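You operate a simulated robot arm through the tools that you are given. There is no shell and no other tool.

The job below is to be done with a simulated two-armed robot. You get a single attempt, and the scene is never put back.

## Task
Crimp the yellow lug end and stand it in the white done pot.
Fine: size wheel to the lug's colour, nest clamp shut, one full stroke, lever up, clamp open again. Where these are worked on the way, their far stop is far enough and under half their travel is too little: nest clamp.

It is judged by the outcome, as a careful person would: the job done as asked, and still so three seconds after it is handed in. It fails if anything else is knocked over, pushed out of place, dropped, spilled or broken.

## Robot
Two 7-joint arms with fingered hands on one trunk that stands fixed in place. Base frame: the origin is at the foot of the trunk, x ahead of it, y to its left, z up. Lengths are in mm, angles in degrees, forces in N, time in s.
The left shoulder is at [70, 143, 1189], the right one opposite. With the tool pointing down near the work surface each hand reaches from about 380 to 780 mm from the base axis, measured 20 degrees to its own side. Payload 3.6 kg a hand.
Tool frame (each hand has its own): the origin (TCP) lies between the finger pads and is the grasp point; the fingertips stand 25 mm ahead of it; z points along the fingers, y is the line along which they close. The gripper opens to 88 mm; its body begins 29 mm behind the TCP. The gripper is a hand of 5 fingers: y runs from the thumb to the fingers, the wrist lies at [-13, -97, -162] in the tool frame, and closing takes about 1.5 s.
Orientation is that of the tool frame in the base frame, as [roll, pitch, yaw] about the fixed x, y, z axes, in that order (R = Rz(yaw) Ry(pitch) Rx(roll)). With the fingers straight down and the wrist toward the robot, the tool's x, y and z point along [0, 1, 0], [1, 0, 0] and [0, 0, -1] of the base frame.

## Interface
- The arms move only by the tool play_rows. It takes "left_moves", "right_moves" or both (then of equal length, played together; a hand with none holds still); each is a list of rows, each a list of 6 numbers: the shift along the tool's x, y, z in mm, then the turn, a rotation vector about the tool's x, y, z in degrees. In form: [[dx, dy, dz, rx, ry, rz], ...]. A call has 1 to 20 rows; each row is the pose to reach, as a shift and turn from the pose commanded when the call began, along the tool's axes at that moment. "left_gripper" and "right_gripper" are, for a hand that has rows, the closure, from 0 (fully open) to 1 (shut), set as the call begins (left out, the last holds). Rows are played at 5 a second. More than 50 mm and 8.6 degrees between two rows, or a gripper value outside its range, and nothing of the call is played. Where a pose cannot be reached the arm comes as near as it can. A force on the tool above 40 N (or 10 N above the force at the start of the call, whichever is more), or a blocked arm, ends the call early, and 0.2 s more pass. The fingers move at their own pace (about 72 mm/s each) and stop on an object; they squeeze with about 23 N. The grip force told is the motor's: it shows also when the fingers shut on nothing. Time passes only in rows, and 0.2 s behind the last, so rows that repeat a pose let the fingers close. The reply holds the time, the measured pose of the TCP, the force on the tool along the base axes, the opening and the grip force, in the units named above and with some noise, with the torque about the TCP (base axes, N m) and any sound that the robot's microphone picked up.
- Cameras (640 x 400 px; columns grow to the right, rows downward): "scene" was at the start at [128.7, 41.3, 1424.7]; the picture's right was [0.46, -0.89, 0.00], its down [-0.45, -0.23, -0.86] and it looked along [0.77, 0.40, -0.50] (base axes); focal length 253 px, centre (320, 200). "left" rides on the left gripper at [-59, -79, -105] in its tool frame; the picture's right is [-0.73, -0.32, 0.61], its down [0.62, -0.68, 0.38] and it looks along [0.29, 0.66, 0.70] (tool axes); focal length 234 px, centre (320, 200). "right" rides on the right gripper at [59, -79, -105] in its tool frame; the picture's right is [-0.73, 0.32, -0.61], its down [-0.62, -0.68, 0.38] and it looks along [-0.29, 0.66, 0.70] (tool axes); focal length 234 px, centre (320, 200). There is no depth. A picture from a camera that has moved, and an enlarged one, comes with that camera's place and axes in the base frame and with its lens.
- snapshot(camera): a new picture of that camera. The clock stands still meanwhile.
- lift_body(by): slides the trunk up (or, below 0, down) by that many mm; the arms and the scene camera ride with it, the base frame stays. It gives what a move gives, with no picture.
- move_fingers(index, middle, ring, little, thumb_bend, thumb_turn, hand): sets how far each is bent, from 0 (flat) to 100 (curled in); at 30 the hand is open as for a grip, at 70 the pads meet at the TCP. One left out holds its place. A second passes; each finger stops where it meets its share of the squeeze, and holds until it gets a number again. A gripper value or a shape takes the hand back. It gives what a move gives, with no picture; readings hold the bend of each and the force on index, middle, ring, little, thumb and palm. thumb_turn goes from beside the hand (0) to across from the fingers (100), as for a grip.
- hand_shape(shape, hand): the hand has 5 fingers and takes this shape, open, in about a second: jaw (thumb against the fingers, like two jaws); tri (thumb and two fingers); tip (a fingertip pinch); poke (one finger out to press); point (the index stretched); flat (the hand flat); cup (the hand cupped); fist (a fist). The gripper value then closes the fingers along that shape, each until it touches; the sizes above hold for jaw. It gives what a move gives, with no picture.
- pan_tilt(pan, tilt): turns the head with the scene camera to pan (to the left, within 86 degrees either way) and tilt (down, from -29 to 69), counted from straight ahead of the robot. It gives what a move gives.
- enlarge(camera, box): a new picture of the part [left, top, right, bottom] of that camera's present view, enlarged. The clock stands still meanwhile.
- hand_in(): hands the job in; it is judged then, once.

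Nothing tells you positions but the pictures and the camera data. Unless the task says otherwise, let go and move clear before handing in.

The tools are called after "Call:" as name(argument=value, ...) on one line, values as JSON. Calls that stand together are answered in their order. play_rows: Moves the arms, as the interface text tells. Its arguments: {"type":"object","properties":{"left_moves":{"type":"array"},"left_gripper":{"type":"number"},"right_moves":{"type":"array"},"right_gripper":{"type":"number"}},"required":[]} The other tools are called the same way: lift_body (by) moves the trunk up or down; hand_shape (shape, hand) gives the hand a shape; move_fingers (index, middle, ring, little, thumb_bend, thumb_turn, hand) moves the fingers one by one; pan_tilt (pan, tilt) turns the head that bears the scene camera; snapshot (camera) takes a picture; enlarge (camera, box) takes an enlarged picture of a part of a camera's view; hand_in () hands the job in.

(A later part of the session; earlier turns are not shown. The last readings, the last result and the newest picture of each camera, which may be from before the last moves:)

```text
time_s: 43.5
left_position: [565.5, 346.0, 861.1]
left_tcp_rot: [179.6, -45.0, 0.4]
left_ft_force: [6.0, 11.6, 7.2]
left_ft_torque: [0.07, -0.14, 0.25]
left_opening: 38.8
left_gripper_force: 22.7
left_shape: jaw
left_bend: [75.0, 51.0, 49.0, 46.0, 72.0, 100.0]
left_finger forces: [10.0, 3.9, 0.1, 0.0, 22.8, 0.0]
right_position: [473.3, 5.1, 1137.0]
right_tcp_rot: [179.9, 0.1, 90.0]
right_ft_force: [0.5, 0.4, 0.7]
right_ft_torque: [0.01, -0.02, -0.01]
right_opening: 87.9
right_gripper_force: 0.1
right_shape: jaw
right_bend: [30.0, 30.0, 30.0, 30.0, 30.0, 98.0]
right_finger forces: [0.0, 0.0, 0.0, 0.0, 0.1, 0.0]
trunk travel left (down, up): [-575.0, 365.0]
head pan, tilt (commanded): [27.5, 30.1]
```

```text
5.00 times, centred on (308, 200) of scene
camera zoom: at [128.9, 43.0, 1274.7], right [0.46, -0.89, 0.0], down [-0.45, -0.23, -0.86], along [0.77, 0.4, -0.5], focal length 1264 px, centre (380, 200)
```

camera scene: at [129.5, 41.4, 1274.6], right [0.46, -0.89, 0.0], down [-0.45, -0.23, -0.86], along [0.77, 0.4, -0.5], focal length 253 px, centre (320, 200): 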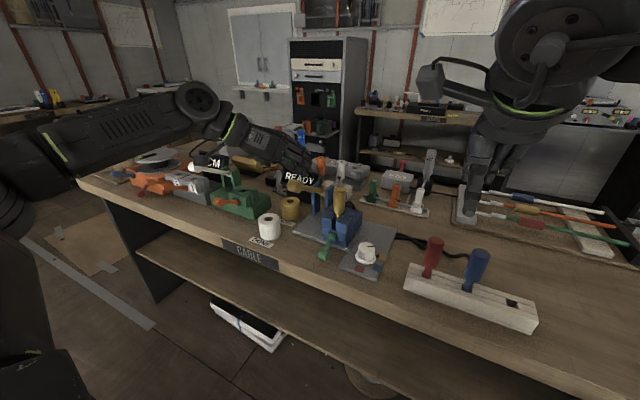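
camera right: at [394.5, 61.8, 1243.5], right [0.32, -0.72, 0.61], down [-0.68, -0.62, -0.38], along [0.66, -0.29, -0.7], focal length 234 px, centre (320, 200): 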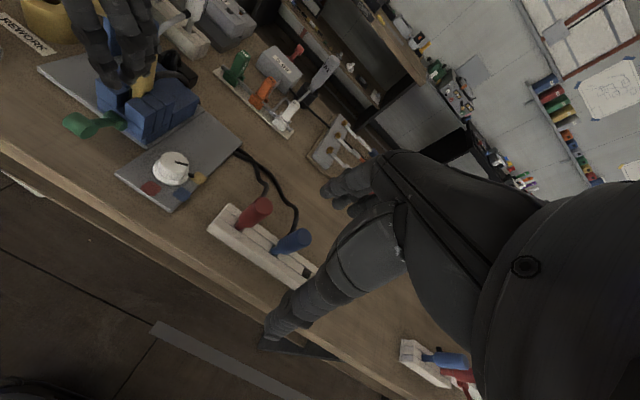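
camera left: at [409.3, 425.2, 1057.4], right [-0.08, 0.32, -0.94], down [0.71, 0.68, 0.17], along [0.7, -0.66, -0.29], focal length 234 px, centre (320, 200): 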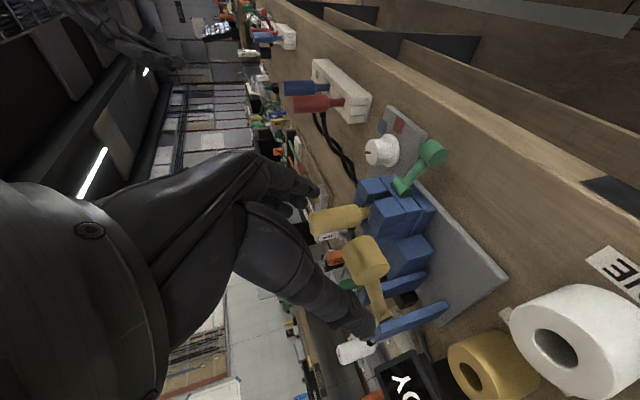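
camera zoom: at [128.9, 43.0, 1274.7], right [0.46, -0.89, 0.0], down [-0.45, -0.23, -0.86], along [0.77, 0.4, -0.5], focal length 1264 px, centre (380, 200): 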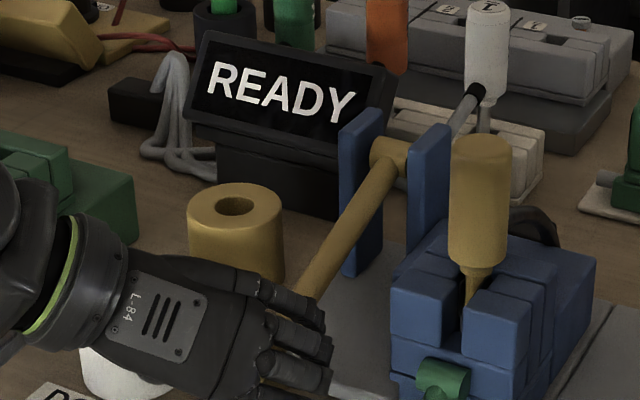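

Force is starting to rise slightly. I'll go on to find the bottom stop.

Call:
play_rows(left_moves=[[-1.5, 0, 3.3, 0, 0, 0], [-3, 0, 6.6, 0, 0, 0], [-4.2, 0, 10, 0, 0, 0], [-5.5, 0, 13.3, 0, 0, 0]])

Call:
enlarge(camera="left", box=[220, 140, 476, 380])

Call:
enlarge(camera="scene", box=[244, 160, 372, 240])

```text
time_s: 44.5
left_position: [568.3, 347.2, 846.4]
left_tcp_rot: [179.4, -45.0, 0.3]
left_ft_force: [-9.7, 16.4, -2.6]
left_ft_torque: [-0.13, -0.07, 0.05]
left_opening: 29.2
left_gripper_force: 22.8
left_shape: jaw
left_bend: [76.0, 54.0, 49.0, 46.0, 83.0, 98.0]
left_finger forces: [1.1, 0.1, 0.0, 0.0, 15.2, 0.1]
right_position: [471.2, 6.5, 1137.3]
right_tcp_rot: [179.9, 0.2, 90.0]
right_ft_force: [-0.4, -0.5, 0.6]
right_ft_torque: [-0.01, 0.03, 0.0]
right_opening: 87.8
right_gripper_force: 0.0
right_shape: jaw
right_bend: [30.0, 30.0, 30.0, 30.0, 30.0, 98.0]
right_finger forces: [0.1, 0.1, 0.1, 0.0, 0.1, 0.1]
trunk travel left (down, up): [-575.0, 365.0]
head pan, tilt (commanded): [27.5, 30.1]
```

```text
1.67 times, centred on (348, 260) of left
camera zoom: at [453.5, 427.4, 877.7], right [-0.08, 0.32, -0.94], down [0.71, 0.68, 0.17], along [0.7, -0.66, -0.28], focal length 390 px, centre (273, 100)
```

zoom: 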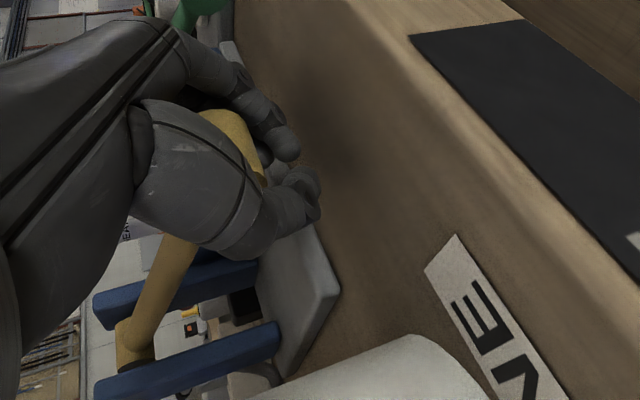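

```text
5.00 times, centred on (308, 200) of scene
camera zoom: at [126.8, 44.9, 1274.7], right [0.46, -0.89, 0.0], down [-0.44, -0.23, -0.86], along [0.77, 0.4, -0.5], focal length 1264 px, centre (380, 200)
```

zoom: 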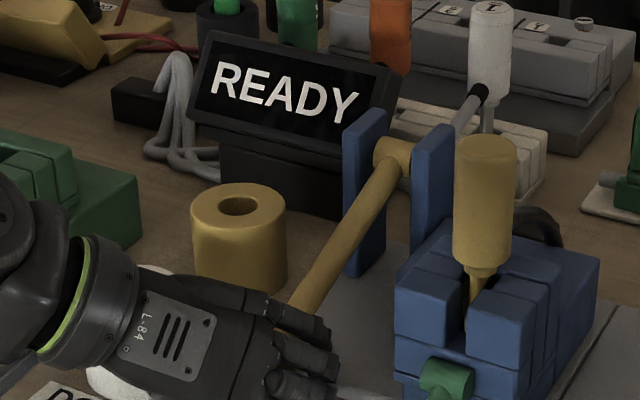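

The hand slid down around the bar while the lever held, so it met resistance at about −20°, either the bottom stop or the crimp force. I'll open only part-way (the white pot is near the thumb), back out along the fingers, and inspect.

Call:
play_rows(left_moves=[[0, 0, 0, 0, 0, 0], [0, 0, 0, 0, 0, 0], [0, 0, 0, 0, 0, 0], [0, 0, 0, 0, 0, 0]], left_gripper=0.28)

Call:
enlarge(camera="left", box=[220, 140, 476, 380])

Call:
enlarge(camera="scene", box=[244, 180, 372, 260])

```text
time_s: 45.5
left_position: [571.7, 345.7, 849.5]
left_tcp_rot: [179.9, -45.0, 0.0]
left_ft_force: [-0.3, 0.1, 0.1]
left_ft_torque: [0.04, -0.01, -0.02]
left_opening: 63.2
left_gripper_force: 0.1
left_shape: jaw
left_bend: [27.0, 37.0, 33.0, 34.0, 57.0, 99.0]
left_finger forces: [0.0, 0.0, 0.1, 0.0, 0.0, 0.1]
right_position: [473.7, 1.9, 1137.8]
right_tcp_rot: [-179.9, 0.1, 90.0]
right_ft_force: [-0.2, 0.5, -0.5]
right_ft_torque: [-0.01, 0.0, -0.01]
right_opening: 87.7
right_gripper_force: 0.0
right_shape: jaw
right_bend: [30.0, 30.0, 30.0, 30.0, 30.0, 98.0]
right_finger forces: [0.1, 0.1, 0.0, 0.1, 0.0, 0.0]
trunk travel left (down, up): [-575.0, 365.0]
head pan, tilt (commanded): [27.5, 30.1]
```

```text
1.67 times, centred on (348, 260) of left
camera zoom: at [455.3, 424.5, 879.1], right [-0.08, 0.32, -0.94], down [0.71, 0.68, 0.17], along [0.7, -0.66, -0.29], focal length 390 px, centre (273, 100)
```

zoom: 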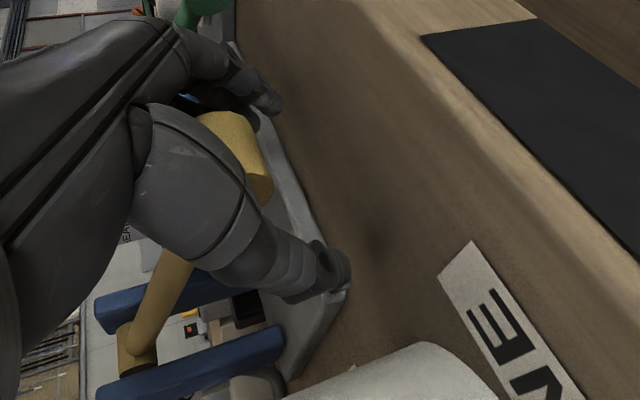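

```text
5.00 times, centred on (308, 220) of scene
camera zoom: at [129.1, 40.7, 1274.7], right [0.46, -0.89, 0.0], down [-0.45, -0.23, -0.86], along [0.77, 0.4, -0.5], focal length 1264 px, centre (380, 100)
```

zoom: 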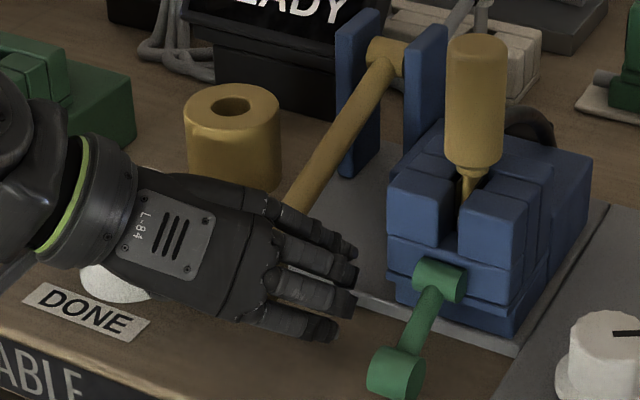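

The fingers are open around the bar with no contact. I'll back out along the fingers.

Call:
play_rows(left_moves=[[0, 0, -15, 0, 0, 0], [0, 0, -35, 0, 0, 0], [0, 0, -60, 0, 0, 0], [0, 0, -85, 0, 0, 0]])

Call:
enlarge(camera="left", box=[260, 140, 580, 400])

Call:
enlarge(camera="scene", box=[244, 180, 372, 260])

Call:
enlarge(camera="right", box=[0, 0, 200, 125])

```text
time_s: 46.5
left_position: [510.0, 344.8, 907.1]
left_tcp_rot: [179.9, -45.1, 0.2]
left_ft_force: [0.5, 0.1, 1.2]
left_ft_torque: [-0.02, 0.02, 0.04]
left_opening: 62.9
left_gripper_force: 0.0
left_shape: jaw
left_bend: [27.0, 36.0, 33.0, 34.0, 57.0, 99.0]
left_finger forces: [0.0, 0.0, 0.0, 0.0, 0.1, 0.1]
right_position: [471.8, 4.0, 1137.9]
right_tcp_rot: [-179.9, -0.1, 90.0]
right_ft_force: [0.2, -0.1, -0.8]
right_ft_torque: [0.03, 0.0, 0.02]
right_opening: 87.8
right_gripper_force: 0.1
right_shape: jaw
right_bend: [30.0, 30.0, 30.0, 30.0, 30.0, 98.0]
right_finger forces: [0.0, 0.0, 0.0, 0.1, 0.0, 0.0]
trunk travel left (down, up): [-575.0, 365.0]
head pan, tilt (commanded): [27.5, 30.1]
```

```text
1.54 times, centred on (420, 270) of left
camera zoom: at [394.2, 424.8, 940.2], right [-0.08, 0.32, -0.94], down [0.71, 0.68, 0.17], along [0.7, -0.66, -0.29], focal length 360 px, centre (166, 92)
```

zoom: 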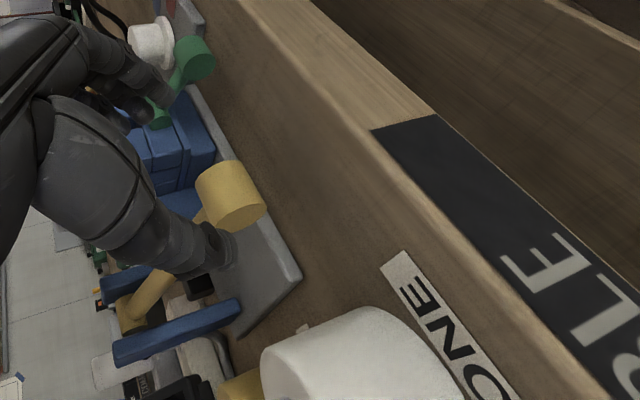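

```text
5.00 times, centred on (308, 220) of scene
camera zoom: at [127.9, 41.3, 1274.8], right [0.46, -0.89, 0.0], down [-0.44, -0.23, -0.87], along [0.77, 0.4, -0.5], focal length 1264 px, centre (380, 100)
```

zoom: 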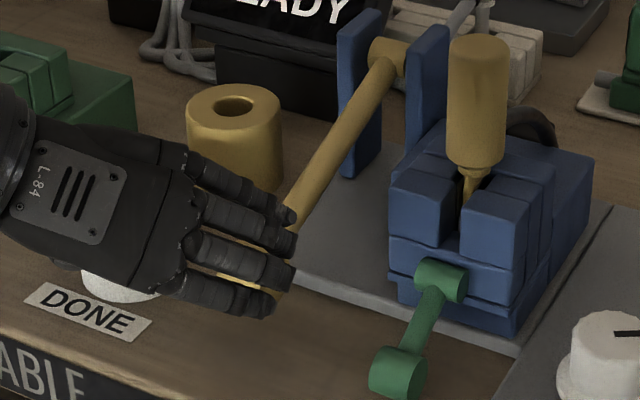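

```text
3.20 times, centred on (100, 62) of right
camera zoom: at [393.4, 60.6, 1244.0], right [0.32, -0.73, 0.61], down [-0.68, -0.62, -0.38], along [0.66, -0.29, -0.7], focal length 749 px, centre (1024, 640)
```

zoom: 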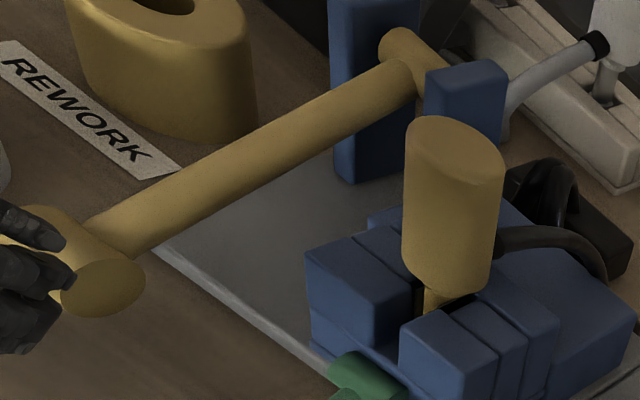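

The lever stays down at about −20°, bar at (568, 346, 860). To be sure the stroke is full, I'll close the hand and press firmly on the bar from above.

Call:
play_rows(left_moves=[[10, 0, -10, 0, 0, 0], [21, 0, -21, 0, 0, 0], [31.8, 0, -31.8, 0, 0, 0], [31.8, 0, -31.8, 0, 0, 0], [31.8, 0, -31.8, 0, 0, 0], [40, 0, -20, 0, 0, 0], [48, -1, -8, 0, 0, 0], [56.6, -1, 2.8, 0, 0, 0]], left_gripper=1)

Call:
enlarge(camera="left", box=[220, 140, 476, 340])

Call:
enlarge(camera="scene", box=[244, 170, 372, 250])

Call:
enlarge(camera="right", box=[0, 0, 200, 125])

```text
time_s: 48.4
left_position: [553.4, 347.3, 944.1]
left_tcp_rot: [179.8, -44.9, 0.2]
left_ft_force: [-0.1, -0.4, -0.2]
left_ft_torque: [0.01, 0.02, -0.03]
left_opening: 0.0
left_gripper_force: 23.5
left_shape: jaw
left_bend: [70.0, 70.0, 70.0, 70.0, 37.0, 100.0]
left_finger forces: [0.0, 0.1, 0.0, 0.0, 0.1, 0.0]
right_position: [472.8, 3.4, 1138.0]
right_tcp_rot: [-180.0, 0.1, 90.0]
right_ft_force: [-0.1, -1.1, 0.1]
right_ft_torque: [0.03, 0.01, 0.01]
right_opening: 87.5
right_gripper_force: 0.0
right_shape: jaw
right_bend: [30.0, 30.0, 30.0, 30.0, 30.0, 98.0]
right_finger forces: [0.1, 0.0, 0.0, 0.0, 0.0, 0.0]
trunk travel left (down, up): [-575.0, 365.0]
head pan, tilt (commanded): [27.5, 30.1]
```

```text
2.00 times, centred on (348, 240) of left
camera zoom: at [437.7, 426.3, 976.1], right [-0.08, 0.32, -0.94], down [0.71, 0.68, 0.17], along [0.7, -0.66, -0.29], focal length 468 px, centre (264, 120)
```

zoom: 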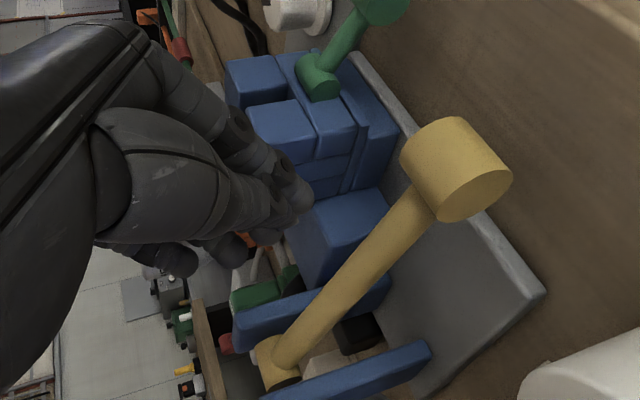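

```text
5.00 times, centred on (308, 210) of scene
camera zoom: at [129.3, 41.1, 1274.6], right [0.46, -0.89, 0.0], down [-0.45, -0.23, -0.86], along [0.77, 0.4, -0.5], focal length 1264 px, centre (380, 150)
```

zoom: 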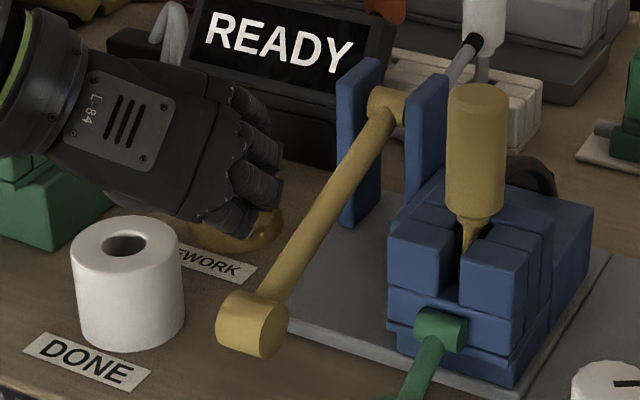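

```text
3.20 times, centred on (100, 62) of right
camera zoom: at [394.8, 60.5, 1243.5], right [0.32, -0.73, 0.61], down [-0.68, -0.62, -0.38], along [0.66, -0.29, -0.7], focal length 749 px, centre (1024, 640)
```

zoom: 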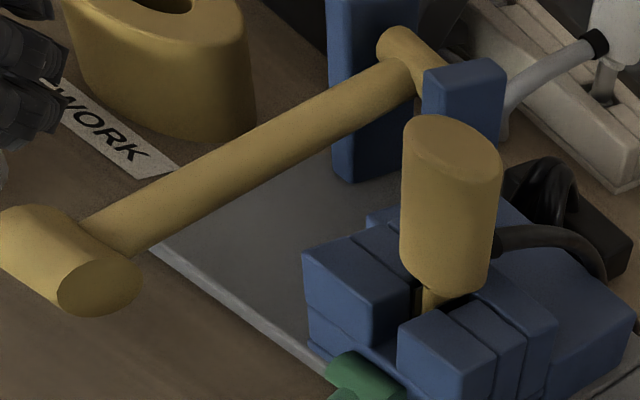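

The lever rests at about −19°. I'll zoom on the nest and lug to see whether the crimp shows.

Call:
enlarge(camera="scene", box=[315, 180, 379, 220])

Call:
enlarge(camera="right", box=[90, 40, 186, 100])

Call:
enlarge(camera="left", box=[310, 140, 438, 220])

```text
10.00 times, centred on (347, 200) of scene
camera zoom: at [129.3, 41.1, 1274.6], right [0.46, -0.89, 0.0], down [-0.45, -0.23, -0.86], along [0.77, 0.4, -0.5], focal length 2527 px, centre (50, 200)
```

zoom: 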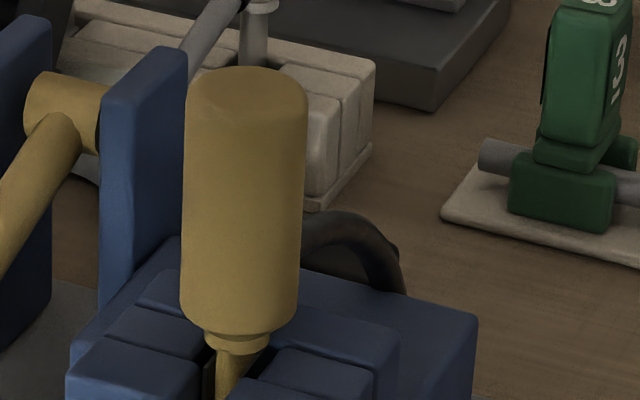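

```text
6.67 times, centred on (138, 70) of right
camera zoom: at [394.8, 60.5, 1243.5], right [0.32, -0.73, 0.61], down [-0.68, -0.62, -0.38], along [0.66, -0.29, -0.7], focal length 1561 px, centre (1533, 1067)
```

zoom: 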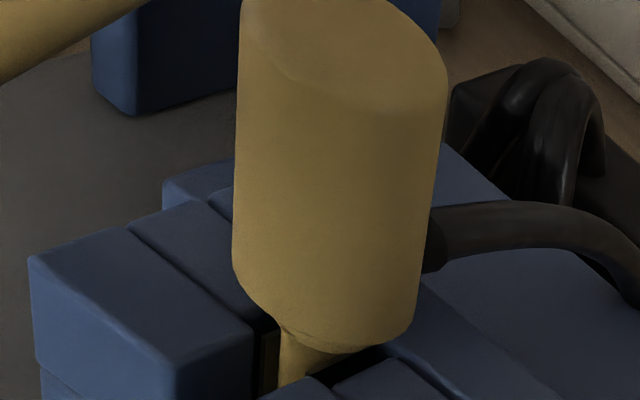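

```text
5.00 times, centred on (374, 180) of left
camera zoom: at [437.7, 426.3, 976.1], right [-0.08, 0.32, -0.94], down [0.71, 0.68, 0.17], along [0.7, -0.66, -0.29], focal length 1171 px, centre (50, 300)
```

zoom: 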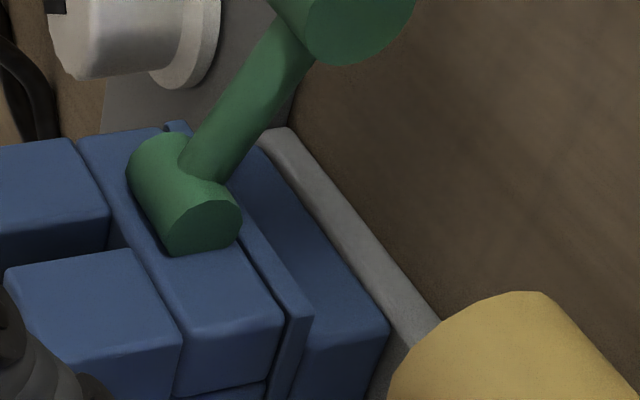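

The lug's neck below the yellow sleeve is clearly thinner than before, so the crimp has happened. As a safeguard I'll press the bar down from above to confirm it's on its bottom stop.

Call:
play_rows(left_moves=[[-10, 0, 11, 0, 0, 0], [-20, 0, 22, 0, 0, 0], [-29, 0, 32, 0, 0, 0], [-33, 0, 36, 0, 0, 0], [-36, 0, 39, 0, 0, 0], [-39, 0, 42, 0, 0, 0], [-42, 0, 45, 0, 0, 0]])

Call:
enlarge(camera="left", box=[220, 140, 476, 340])

Call:
enlarge(camera="scene", box=[244, 170, 372, 250])

```text
time_s: 49.7
left_position: [553.7, 344.0, 900.7]
left_tcp_rot: [179.5, -46.1, 0.5]
left_ft_force: [-7.2, -4.3, 22.7]
left_ft_torque: [-0.16, -0.08, -0.05]
left_opening: 0.3
left_gripper_force: 23.0
left_shape: jaw
left_bend: [70.0, 70.0, 70.0, 70.0, 37.0, 100.0]
left_finger forces: [39.3, 0.0, 0.1, 0.0, 0.0, 0.0]
right_position: [467.5, 1.7, 1139.3]
right_tcp_rot: [179.8, -0.2, 90.0]
right_ft_force: [0.0, 0.6, 0.5]
right_ft_torque: [0.02, 0.02, -0.01]
right_opening: 87.8
right_gripper_force: 0.0
right_shape: jaw
right_bend: [30.0, 30.0, 30.0, 30.0, 30.0, 98.0]
right_finger forces: [0.0, 0.1, 0.0, 0.0, 0.0, 0.0]
trunk travel left (down, up): [-575.0, 365.0]
head pan, tilt (commanded): [27.5, 30.1]
stopped in row 6 (left hand): the force on the tool passed its limit at 43 N (the readings are from after the stop); the commanded pose is now the measured one
```

```text
2.00 times, centred on (348, 240) of left
camera zoom: at [437.0, 423.7, 929.1], right [-0.07, 0.32, -0.95], down [0.71, 0.68, 0.18], along [0.7, -0.66, -0.27], focal length 468 px, centre (264, 120)
```

zoom: 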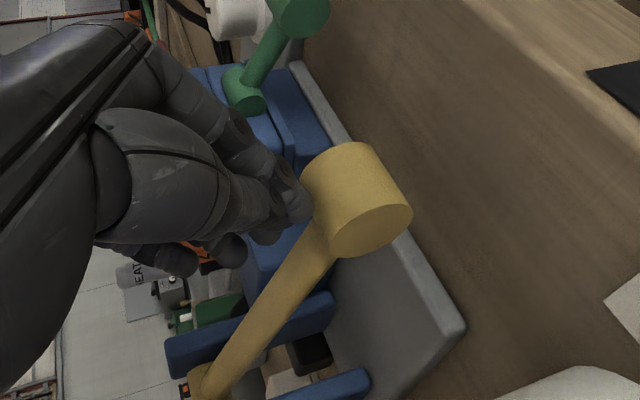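

```text
5.00 times, centred on (308, 210) of scene
camera zoom: at [123.4, 39.5, 1275.4], right [0.46, -0.89, 0.0], down [-0.44, -0.23, -0.87], along [0.77, 0.4, -0.5], focal length 1264 px, centre (380, 150)
```

zoom: 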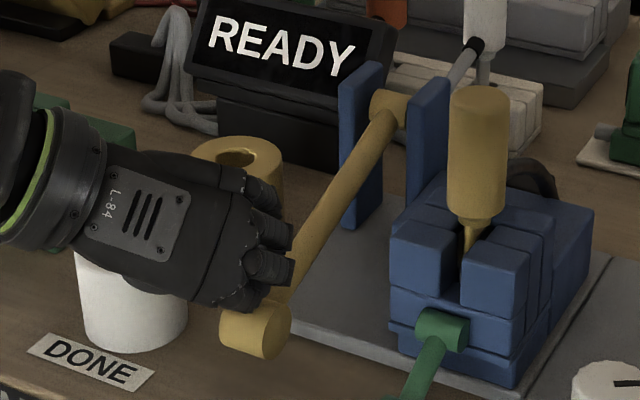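

A 43 N push did not move the lever, so it is on its bottom stop and the stroke is full. I'll back off upward, open part-way, and line up to pinch the bar's ends again for raising it.

Call:
play_rows(left_moves=[[12, 0, -12, 0, -0.4, 0], [24, 0, -24, 0, -0.8, 0], [35.4, -1, -35.4, 0, -1.1, 0], [24, -2, -46, 0, -1.1, 0], [11, -2, -58.8, 0, -1.1, 0]])

Call:
play_rows(left_moves=[[0, 0, 0, 0, 0, 0], [-8, 0, 8, 0, 0, 0], [-16, 0, 16, 0, 0, 0], [-24, 0, 24, 0, 0, 0], [-31.5, 0, 31.5, 0, 0, 0], [-31.5, 0, 31.5, 0, 0, 0]], left_gripper=0.28)

Call:
snapshot(camera="left")

Call:
enlarge(camera="scene", box=[244, 170, 372, 250])

```text
time_s: 50.9
left_position: [522.4, 348.6, 941.8]
left_tcp_rot: [179.7, -44.5, 0.3]
left_ft_force: [-0.2, -0.1, -1.1]
left_ft_torque: [0.02, 0.0, -0.02]
left_opening: 0.2
left_gripper_force: 22.3
left_shape: jaw
left_bend: [70.0, 70.0, 70.0, 70.0, 38.0, 100.0]
left_finger forces: [0.0, 0.0, 0.0, 0.0, 0.0, 0.0]
right_position: [472.1, 4.0, 1138.7]
right_tcp_rot: [180.0, 0.0, 90.0]
right_ft_force: [0.4, 0.7, 0.2]
right_ft_torque: [-0.02, -0.01, -0.01]
right_opening: 87.8
right_gripper_force: 0.1
right_shape: jaw
right_bend: [30.0, 30.0, 30.0, 30.0, 30.0, 98.0]
right_finger forces: [0.0, 0.1, 0.0, 0.1, 0.0, 0.0]
trunk travel left (down, up): [-575.0, 365.0]
head pan, tilt (commanded): [27.5, 30.1]
```

```text
time_s: 52.3
left_position: [522.5, 348.3, 898.2]
left_tcp_rot: [179.8, -44.4, 0.3]
left_ft_force: [-0.2, -0.3, -0.3]
left_ft_torque: [0.03, -0.01, 0.01]
left_opening: 63.2
left_gripper_force: 0.0
left_shape: jaw
left_bend: [27.0, 37.0, 33.0, 34.0, 57.0, 99.0]
left_finger forces: [0.0, 0.1, 0.1, 0.0, 0.0, 0.0]
right_position: [472.2, 3.6, 1137.2]
right_tcp_rot: [179.9, 0.0, 90.0]
right_ft_force: [-0.7, -1.9, 0.9]
right_ft_torque: [0.0, 0.01, -0.03]
right_opening: 87.7
right_gripper_force: 0.0
right_shape: jaw
right_bend: [30.0, 30.0, 30.0, 30.0, 30.0, 98.0]
right_finger forces: [0.0, 0.0, 0.1, 0.0, 0.0, 0.1]
trunk travel left (down, up): [-575.0, 365.0]
head pan, tilt (commanded): [27.5, 30.1]
```

```text
taken
camera left: at [407.1, 428.2, 931.2], right [-0.09, 0.32, -0.94], down [0.71, 0.68, 0.16], along [0.7, -0.66, -0.29], focal length 234 px, centre (320, 200)
```

left: 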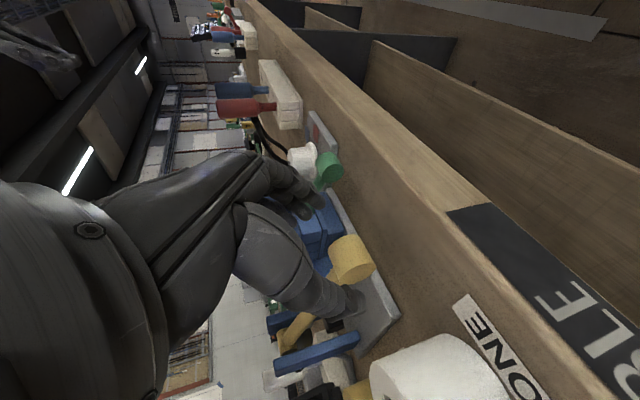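

```text
5.00 times, centred on (308, 210) of scene
camera zoom: at [128.7, 41.2, 1274.7], right [0.46, -0.89, 0.0], down [-0.45, -0.23, -0.86], along [0.77, 0.4, -0.5], focal length 1264 px, centre (380, 150)
```

zoom: 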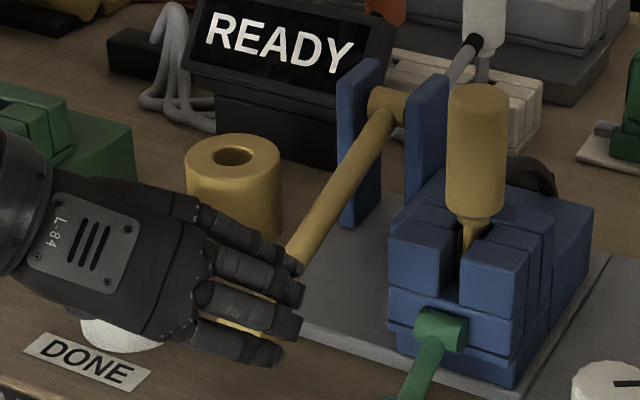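

Lined up. I'll advance so the bar sits deep in the grasp with the fingertips just below it, then close.

Call:
play_rows(left_moves=[[0.5, 2, 20, 0, 0, 0], [1, 2.3, 42, 0, 0, 0], [1.2, 2.3, 62, 0, 0, 0]])

Call:
enlarge(camera="left", box=[220, 140, 476, 340])

```text
time_s: 53.1
left_position: [568.3, 346.1, 855.2]
left_tcp_rot: [179.7, -44.4, 0.3]
left_ft_force: [-0.4, 0.4, 0.3]
left_ft_torque: [-0.02, -0.03, -0.05]
left_opening: 63.3
left_gripper_force: 0.1
left_shape: jaw
left_bend: [27.0, 36.0, 33.0, 34.0, 57.0, 99.0]
left_finger forces: [0.0, 0.0, 0.1, 0.1, 0.0, 0.0]
right_position: [472.5, 4.3, 1137.9]
right_tcp_rot: [180.0, 0.0, 89.9]
right_ft_force: [-0.1, -0.2, -0.2]
right_ft_torque: [-0.01, -0.01, 0.02]
right_opening: 87.7
right_gripper_force: 0.1
right_shape: jaw
right_bend: [30.0, 30.0, 30.0, 30.0, 30.0, 98.0]
right_finger forces: [0.1, 0.0, 0.0, 0.0, 0.1, 0.1]
trunk travel left (down, up): [-575.0, 365.0]
head pan, tilt (commanded): [27.5, 30.1]
```

```text
2.00 times, centred on (348, 240) of left
camera zoom: at [453.0, 426.9, 888.5], right [-0.09, 0.32, -0.94], down [0.71, 0.68, 0.16], along [0.7, -0.66, -0.29], focal length 468 px, centre (264, 120)
```

zoom: 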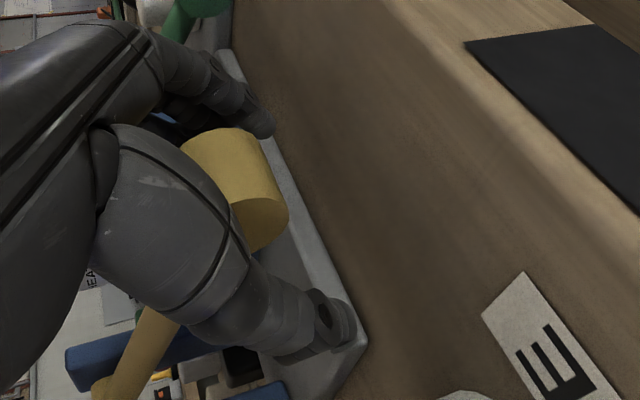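

The bar is deep between thumb and fingers with no contact. Closing now.

Call:
play_rows(left_moves=[[0, 0, 0, 0, 0, 0], [0, 0, 0, 0, 0, 0], [0, 0, 0, 0, 0, 0], [0, 0, 0, 0, 0, 0], [0, 0, 0, 0, 0, 0], [0, 0, 0, 0, 0, 0], [0, 0, 0, 0, 0, 0]], left_gripper=1)

Call:
enlarge(camera="left", box=[220, 140, 476, 340])

Call:
enlarge(camera="scene", box=[244, 170, 372, 250])

```text
time_s: 54.7
left_position: [566.7, 347.7, 856.1]
left_tcp_rot: [179.6, -44.5, 0.3]
left_ft_force: [0.4, 4.6, -0.9]
left_ft_torque: [-0.03, 0.01, -0.04]
left_opening: 34.5
left_gripper_force: 23.2
left_shape: jaw
left_bend: [76.0, 55.0, 56.0, 53.0, 77.0, 100.0]
left_finger forces: [11.5, 7.1, 0.1, 0.1, 24.3, 0.0]
right_position: [472.3, 5.3, 1138.2]
right_tcp_rot: [-179.9, 0.1, 89.9]
right_ft_force: [-0.3, -0.4, 0.0]
right_ft_torque: [0.03, 0.0, -0.01]
right_opening: 87.6
right_gripper_force: 0.2
right_shape: jaw
right_bend: [30.0, 30.0, 30.0, 30.0, 30.0, 98.0]
right_finger forces: [0.0, 0.1, 0.0, 0.1, 0.0, 0.0]
trunk travel left (down, up): [-575.0, 365.0]
head pan, tilt (commanded): [27.5, 30.1]
```

```text
2.00 times, centred on (348, 240) of left
camera zoom: at [452.4, 427.6, 888.6], right [-0.09, 0.32, -0.94], down [0.71, 0.68, 0.16], along [0.7, -0.66, -0.29], focal length 468 px, centre (264, 120)
```

zoom: 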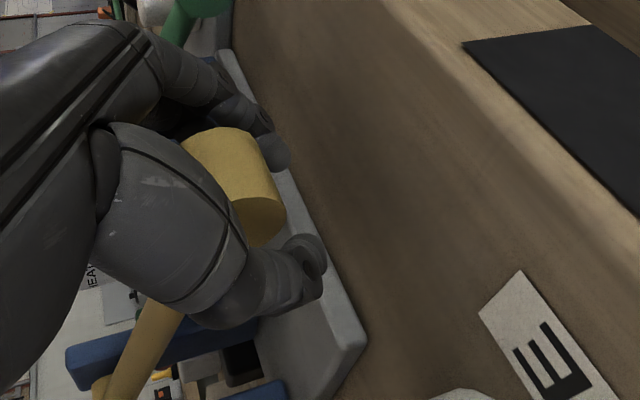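

```text
5.00 times, centred on (308, 210) of scene
camera zoom: at [128.9, 42.4, 1274.6], right [0.46, -0.89, 0.0], down [-0.45, -0.23, -0.86], along [0.77, 0.4, -0.5], focal length 1264 px, centre (380, 150)
```

zoom: 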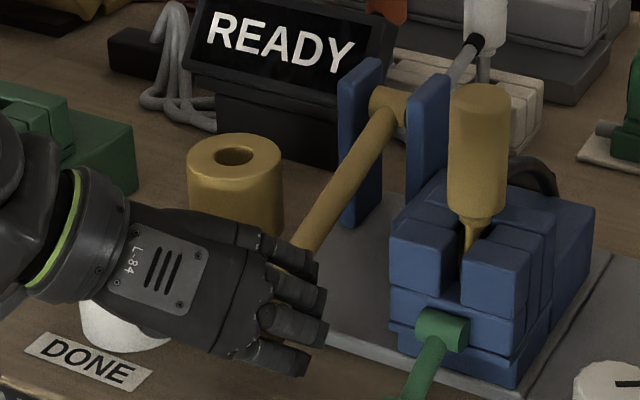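

Good hold, with the fingertips curled below the bar. Raising the lever along its arc now.

Call:
play_rows(left_moves=[[2.9, 0, -5.5, 0, 0, 0], [5.8, 0, -10.9, 0, 0, 0], [9.7, 0, -17.1, 0, 0, 0], [13.7, 0, -23.2, 0, 0, 0], [18.1, 0, -29.1, 0, 0, 0], [22.6, 0, -34.9, 0, 0, 0], [27.5, 0, -40.4, 0, 0, 0], [32.5, 0, -45.7, 0, 0, 0]])

Call:
enlarge(camera="left", box=[220, 140, 476, 340])

Call:
enlarge(camera="scene", box=[244, 160, 372, 240])

```text
time_s: 56.5
left_position: [557.6, 346.7, 908.7]
left_tcp_rot: [179.6, -44.5, 0.4]
left_ft_force: [1.1, 10.4, -1.9]
left_ft_torque: [0.13, 0.14, 0.08]
left_opening: 33.1
left_gripper_force: 23.4
left_shape: jaw
left_bend: [76.0, 55.0, 56.0, 53.0, 77.0, 100.0]
left_finger forces: [8.0, 9.3, 0.1, 0.1, 22.5, 0.0]
right_position: [473.2, 5.1, 1136.8]
right_tcp_rot: [-179.9, 0.1, 90.0]
right_ft_force: [0.1, -1.0, 0.1]
right_ft_torque: [0.0, 0.01, 0.0]
right_opening: 87.8
right_gripper_force: 0.1
right_shape: jaw
right_bend: [30.0, 30.0, 30.0, 30.0, 30.0, 98.0]
right_finger forces: [0.0, 0.0, 0.0, 0.0, 0.1, 0.1]
trunk travel left (down, up): [-575.0, 365.0]
head pan, tilt (commanded): [27.5, 30.1]
```

```text
2.00 times, centred on (348, 240) of left
camera zoom: at [441.9, 426.9, 942.1], right [-0.09, 0.32, -0.94], down [0.71, 0.68, 0.16], along [0.7, -0.66, -0.29], focal length 468 px, centre (264, 120)
```

zoom: 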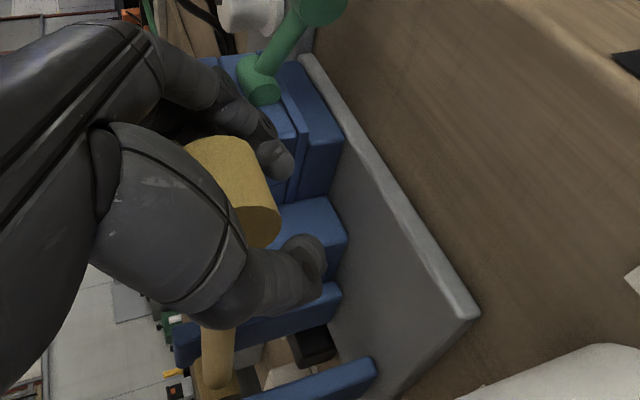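

```text
5.00 times, centred on (308, 200) of scene
camera zoom: at [129.5, 43.6, 1274.5], right [0.46, -0.89, 0.0], down [-0.45, -0.23, -0.86], along [0.77, 0.4, -0.5], focal length 1264 px, centre (380, 200)
```

zoom: 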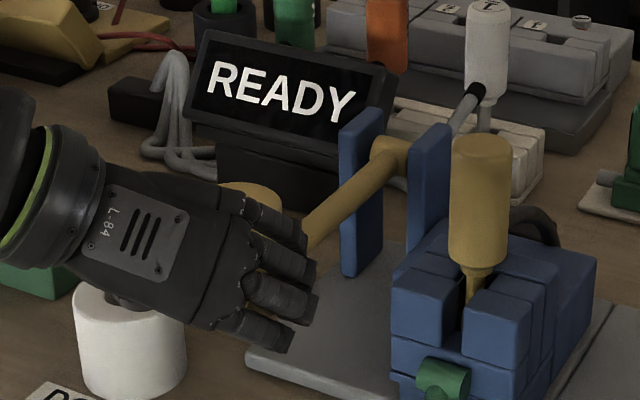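

The lever is about level and rising with the hand. Continuing up.

Call:
play_rows(left_moves=[[5.3, 0, -5, 0, 0, 0], [10.8, 0, -9.9, 0, 0, 0], [16.6, 0, -14.5, 0, 0, 0], [22.5, 0, -18.8, 0, 0, 0], [28.6, 0, -22.9, 0, 0, 0], [34.8, 0, -26.7, 0, 0, 0], [41.2, 0, -30.2, 0, 0, 0], [47.8, 0, -33.5, 0, 0, 0], [54.5, 0, -36.4, 0, 0, 0], [61.3, 0, -39.1, 0, 0, 0]])

Call:
enlarge(camera="left", box=[220, 140, 476, 340])

Call:
enlarge(camera="scene", box=[244, 140, 372, 220])

```text
time_s: 58.7
left_position: [574.1, 346.9, 981.4]
left_tcp_rot: [179.6, -44.4, 0.5]
left_ft_force: [2.7, 6.9, -3.4]
left_ft_torque: [-0.08, 0.11, 0.23]
left_opening: 26.7
left_gripper_force: 23.3
left_shape: jaw
left_bend: [76.0, 56.0, 57.0, 53.0, 83.0, 98.0]
left_finger forces: [1.3, 6.2, 5.6, 0.1, 13.4, 0.1]
right_position: [473.9, 4.7, 1138.4]
right_tcp_rot: [-179.9, 0.1, 90.0]
right_ft_force: [-0.1, 0.3, 0.0]
right_ft_torque: [0.0, -0.03, -0.01]
right_opening: 87.7
right_gripper_force: 0.0
right_shape: jaw
right_bend: [30.0, 30.0, 30.0, 30.0, 30.0, 98.0]
right_finger forces: [0.0, 0.0, 0.1, 0.0, 0.0, 0.0]
trunk travel left (down, up): [-575.0, 365.0]
head pan, tilt (commanded): [27.5, 30.1]
```

```text
2.00 times, centred on (348, 240) of left
camera zoom: at [458.6, 426.6, 1013.4], right [-0.09, 0.32, -0.94], down [0.71, 0.68, 0.16], along [0.7, -0.66, -0.29], focal length 468 px, centre (264, 120)
```

zoom: 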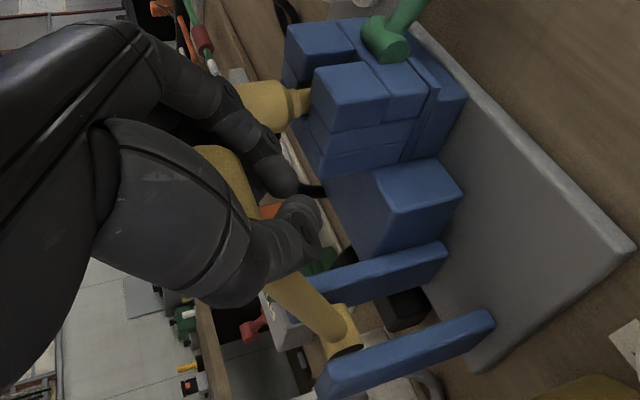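

```text
5.00 times, centred on (308, 180) of scene
camera zoom: at [130.0, 42.9, 1274.5], right [0.46, -0.89, 0.0], down [-0.45, -0.23, -0.86], along [0.77, 0.4, -0.5], focal length 1264 px, centre (380, 300)
```

zoom: 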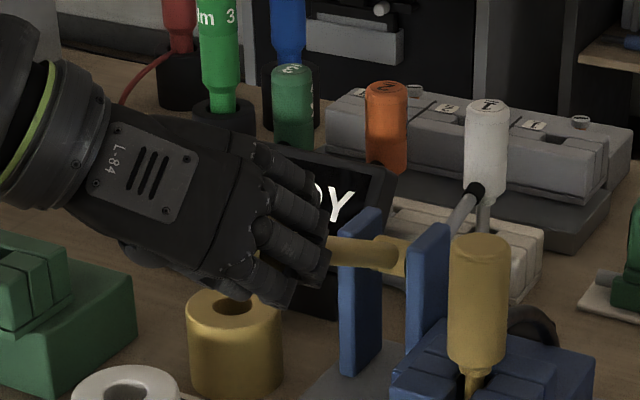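

The lever is near its top. I'll continue the last few degrees to the upper stop.

Call:
play_rows(left_moves=[[3.5, 0, -1.2, 0, 0, 0], [7, 0, -2.3, 0, 0, 0], [10.5, 0, -3.4, 0, 0, 0], [14, 0, -4.4, 0, 0, 0]])

Call:
enlarge(camera="left", box=[220, 140, 476, 340])

Call:
enlarge(camera="scene", box=[244, 140, 372, 220])

```text
time_s: 59.7
left_position: [580.6, 347.3, 990.5]
left_tcp_rot: [179.6, -44.1, 0.3]
left_ft_force: [-16.4, -1.4, -30.5]
left_ft_torque: [0.37, -0.02, -0.12]
left_opening: 26.3
left_gripper_force: 22.8
left_shape: jaw
left_bend: [76.0, 55.0, 57.0, 53.0, 83.0, 95.0]
left_finger forces: [13.7, 11.1, 1.9, 0.0, 18.5, 0.0]
right_position: [472.6, 5.6, 1138.1]
right_tcp_rot: [-180.0, 0.0, 90.1]
right_ft_force: [-0.2, 0.0, -0.3]
right_ft_torque: [-0.01, -0.04, 0.0]
right_opening: 87.6
right_gripper_force: 0.1
right_shape: jaw
right_bend: [30.0, 30.0, 30.0, 30.0, 30.0, 98.0]
right_finger forces: [0.0, 0.1, 0.0, 0.0, 0.0, 0.0]
trunk travel left (down, up): [-575.0, 365.0]
head pan, tilt (commanded): [27.5, 30.1]
```

```text
2.00 times, centred on (348, 240) of left
camera zoom: at [464.5, 427.8, 1023.8], right [-0.1, 0.32, -0.94], down [0.72, 0.68, 0.15], along [0.69, -0.66, -0.3], focal length 468 px, centre (264, 120)
```

zoom: 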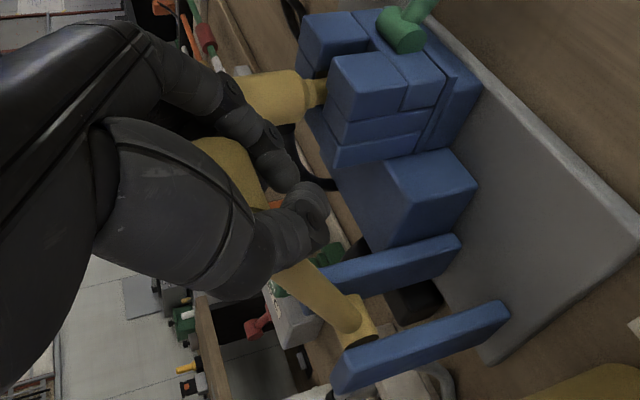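

```text
5.00 times, centred on (308, 180) of scene
camera zoom: at [129.4, 43.9, 1274.0], right [0.46, -0.89, 0.0], down [-0.45, -0.23, -0.86], along [0.77, 0.4, -0.5], focal length 1264 px, centre (380, 300)
```

zoom: 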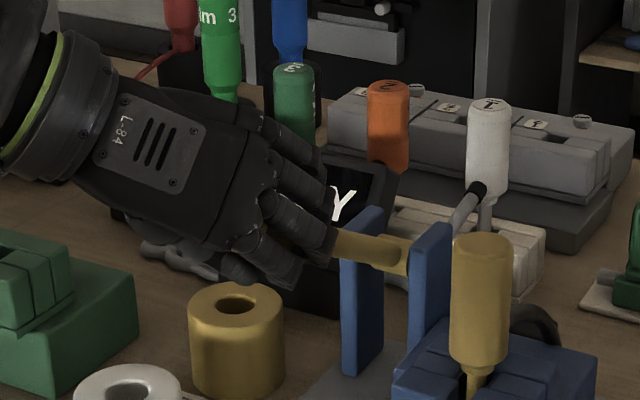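

The upper stop is felt (about −30 N on the hand), so the lever is fully up. I'll open the hand and back out along the fingers.

Call:
play_rows(left_moves=[[-1, 0, 1, 0, 0, 0], [-1, 0, 1, 0, 0, 0], [-1, 0, 1, 0, 0, 0], [-1, 0, 1, 0, 0, 0], [-1, 0, 1, 0, 0, 0], [-1, 0, 1, 0, 0, 0]], left_gripper=0.1)

Call:
enlarge(camera="left", box=[220, 140, 476, 340])

```text
time_s: 61.1
left_position: [581.5, 346.2, 993.0]
left_tcp_rot: [179.7, -44.5, 0.3]
left_ft_force: [-0.1, -0.5, 0.2]
left_ft_torque: [0.01, 0.02, 0.0]
left_opening: 79.2
left_gripper_force: 0.1
left_shape: jaw
left_bend: [30.0, 32.0, 30.0, 31.0, 34.0, 98.0]
left_finger forces: [0.0, 0.0, 0.1, 0.0, 0.0, 0.1]
right_position: [472.5, 4.4, 1138.2]
right_tcp_rot: [-180.0, 0.0, 90.0]
right_ft_force: [-0.1, -0.7, -0.7]
right_ft_torque: [0.01, 0.01, 0.01]
right_opening: 87.5
right_gripper_force: 0.1
right_shape: jaw
right_bend: [30.0, 30.0, 30.0, 30.0, 30.0, 98.0]
right_finger forces: [0.0, 0.0, 0.0, 0.0, 0.1, 0.0]
trunk travel left (down, up): [-575.0, 365.0]
head pan, tilt (commanded): [27.5, 30.1]
```

```text
2.00 times, centred on (348, 240) of left
camera zoom: at [465.3, 425.6, 1025.7], right [-0.09, 0.32, -0.94], down [0.71, 0.68, 0.16], along [0.7, -0.66, -0.29], focal length 468 px, centre (264, 120)
```

zoom: 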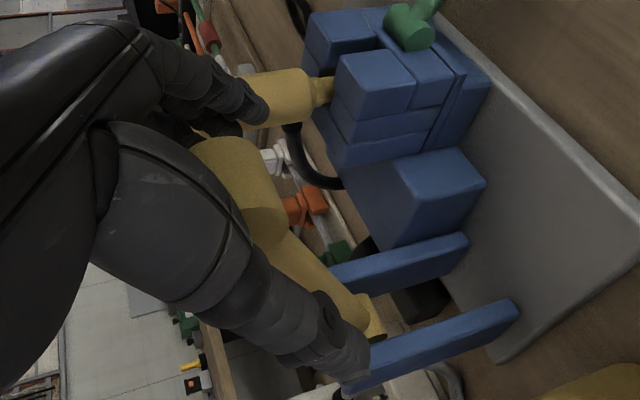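

The lever stays up. Backing out.

Call:
play_rows(left_moves=[[0, 0, -15, 0, 0, 0], [0, 0, -35, 0, 0, 0], [0, 0, -60, 0, 0, 0], [0, 0, -90, 0, 0, 0], [0, 20, -120, 0, 0, 0]], left_gripper=0)

Call:
snapshot(camera="left")

Call:
enlarge(camera="scene", box=[244, 140, 404, 240])

Call:
enlarge(camera="right", box=[0, 0, 240, 150])

```text
time_s: 62.3
left_position: [495.0, 323.8, 1077.7]
left_tcp_rot: [179.8, -44.5, 0.2]
left_ft_force: [-0.8, -0.8, 0.0]
left_ft_torque: [-0.01, -0.04, 0.03]
left_opening: 87.7
left_gripper_force: 0.1
left_shape: jaw
left_bend: [30.0, 30.0, 30.0, 30.0, 30.0, 98.0]
left_finger forces: [0.1, 0.0, 0.0, 0.1, 0.0, 0.0]
right_position: [472.4, 3.1, 1138.3]
right_tcp_rot: [-180.0, 0.0, 90.0]
right_ft_force: [-0.5, 0.1, 0.8]
right_ft_torque: [-0.01, -0.03, -0.04]
right_opening: 87.9
right_gripper_force: 0.1
right_shape: jaw
right_bend: [30.0, 30.0, 30.0, 30.0, 30.0, 98.0]
right_finger forces: [0.0, 0.1, 0.1, 0.0, 0.0, 0.1]
trunk travel left (down, up): [-575.0, 365.0]
head pan, tilt (commanded): [27.5, 30.1]
```

```text
taken
camera left: at [379.9, 403.6, 1110.8], right [-0.09, 0.32, -0.94], down [0.71, 0.68, 0.16], along [0.7, -0.66, -0.29], focal length 234 px, centre (320, 200)
```

left: 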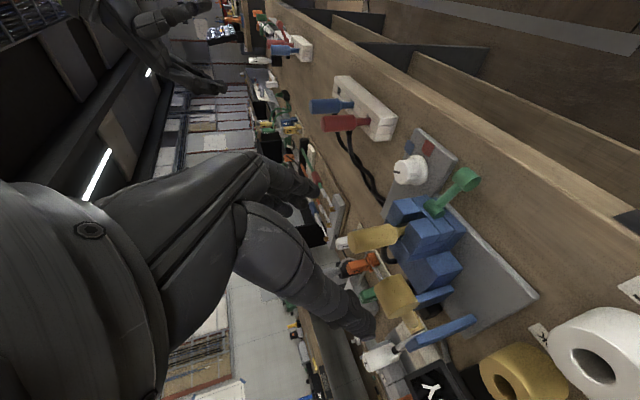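

```text
4.00 times, centred on (324, 190) of scene
camera zoom: at [128.0, 40.4, 1274.8], right [0.46, -0.89, 0.0], down [-0.44, -0.23, -0.87], along [0.77, 0.4, -0.5], focal length 1011 px, centre (304, 240)
```

zoom: 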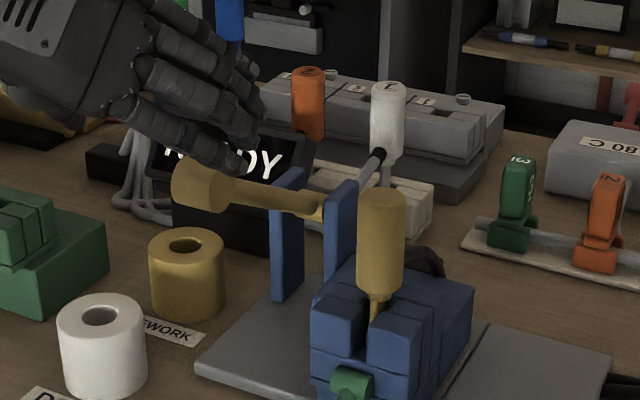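

```text
2.67 times, centred on (120, 75) of right
camera zoom: at [393.5, 59.7, 1244.0], right [0.32, -0.73, 0.61], down [-0.68, -0.62, -0.38], along [0.66, -0.29, -0.7], focal length 624 px, centre (853, 533)
```

zoom: 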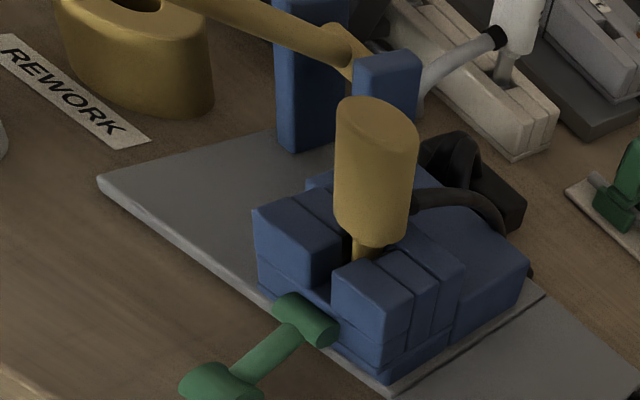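

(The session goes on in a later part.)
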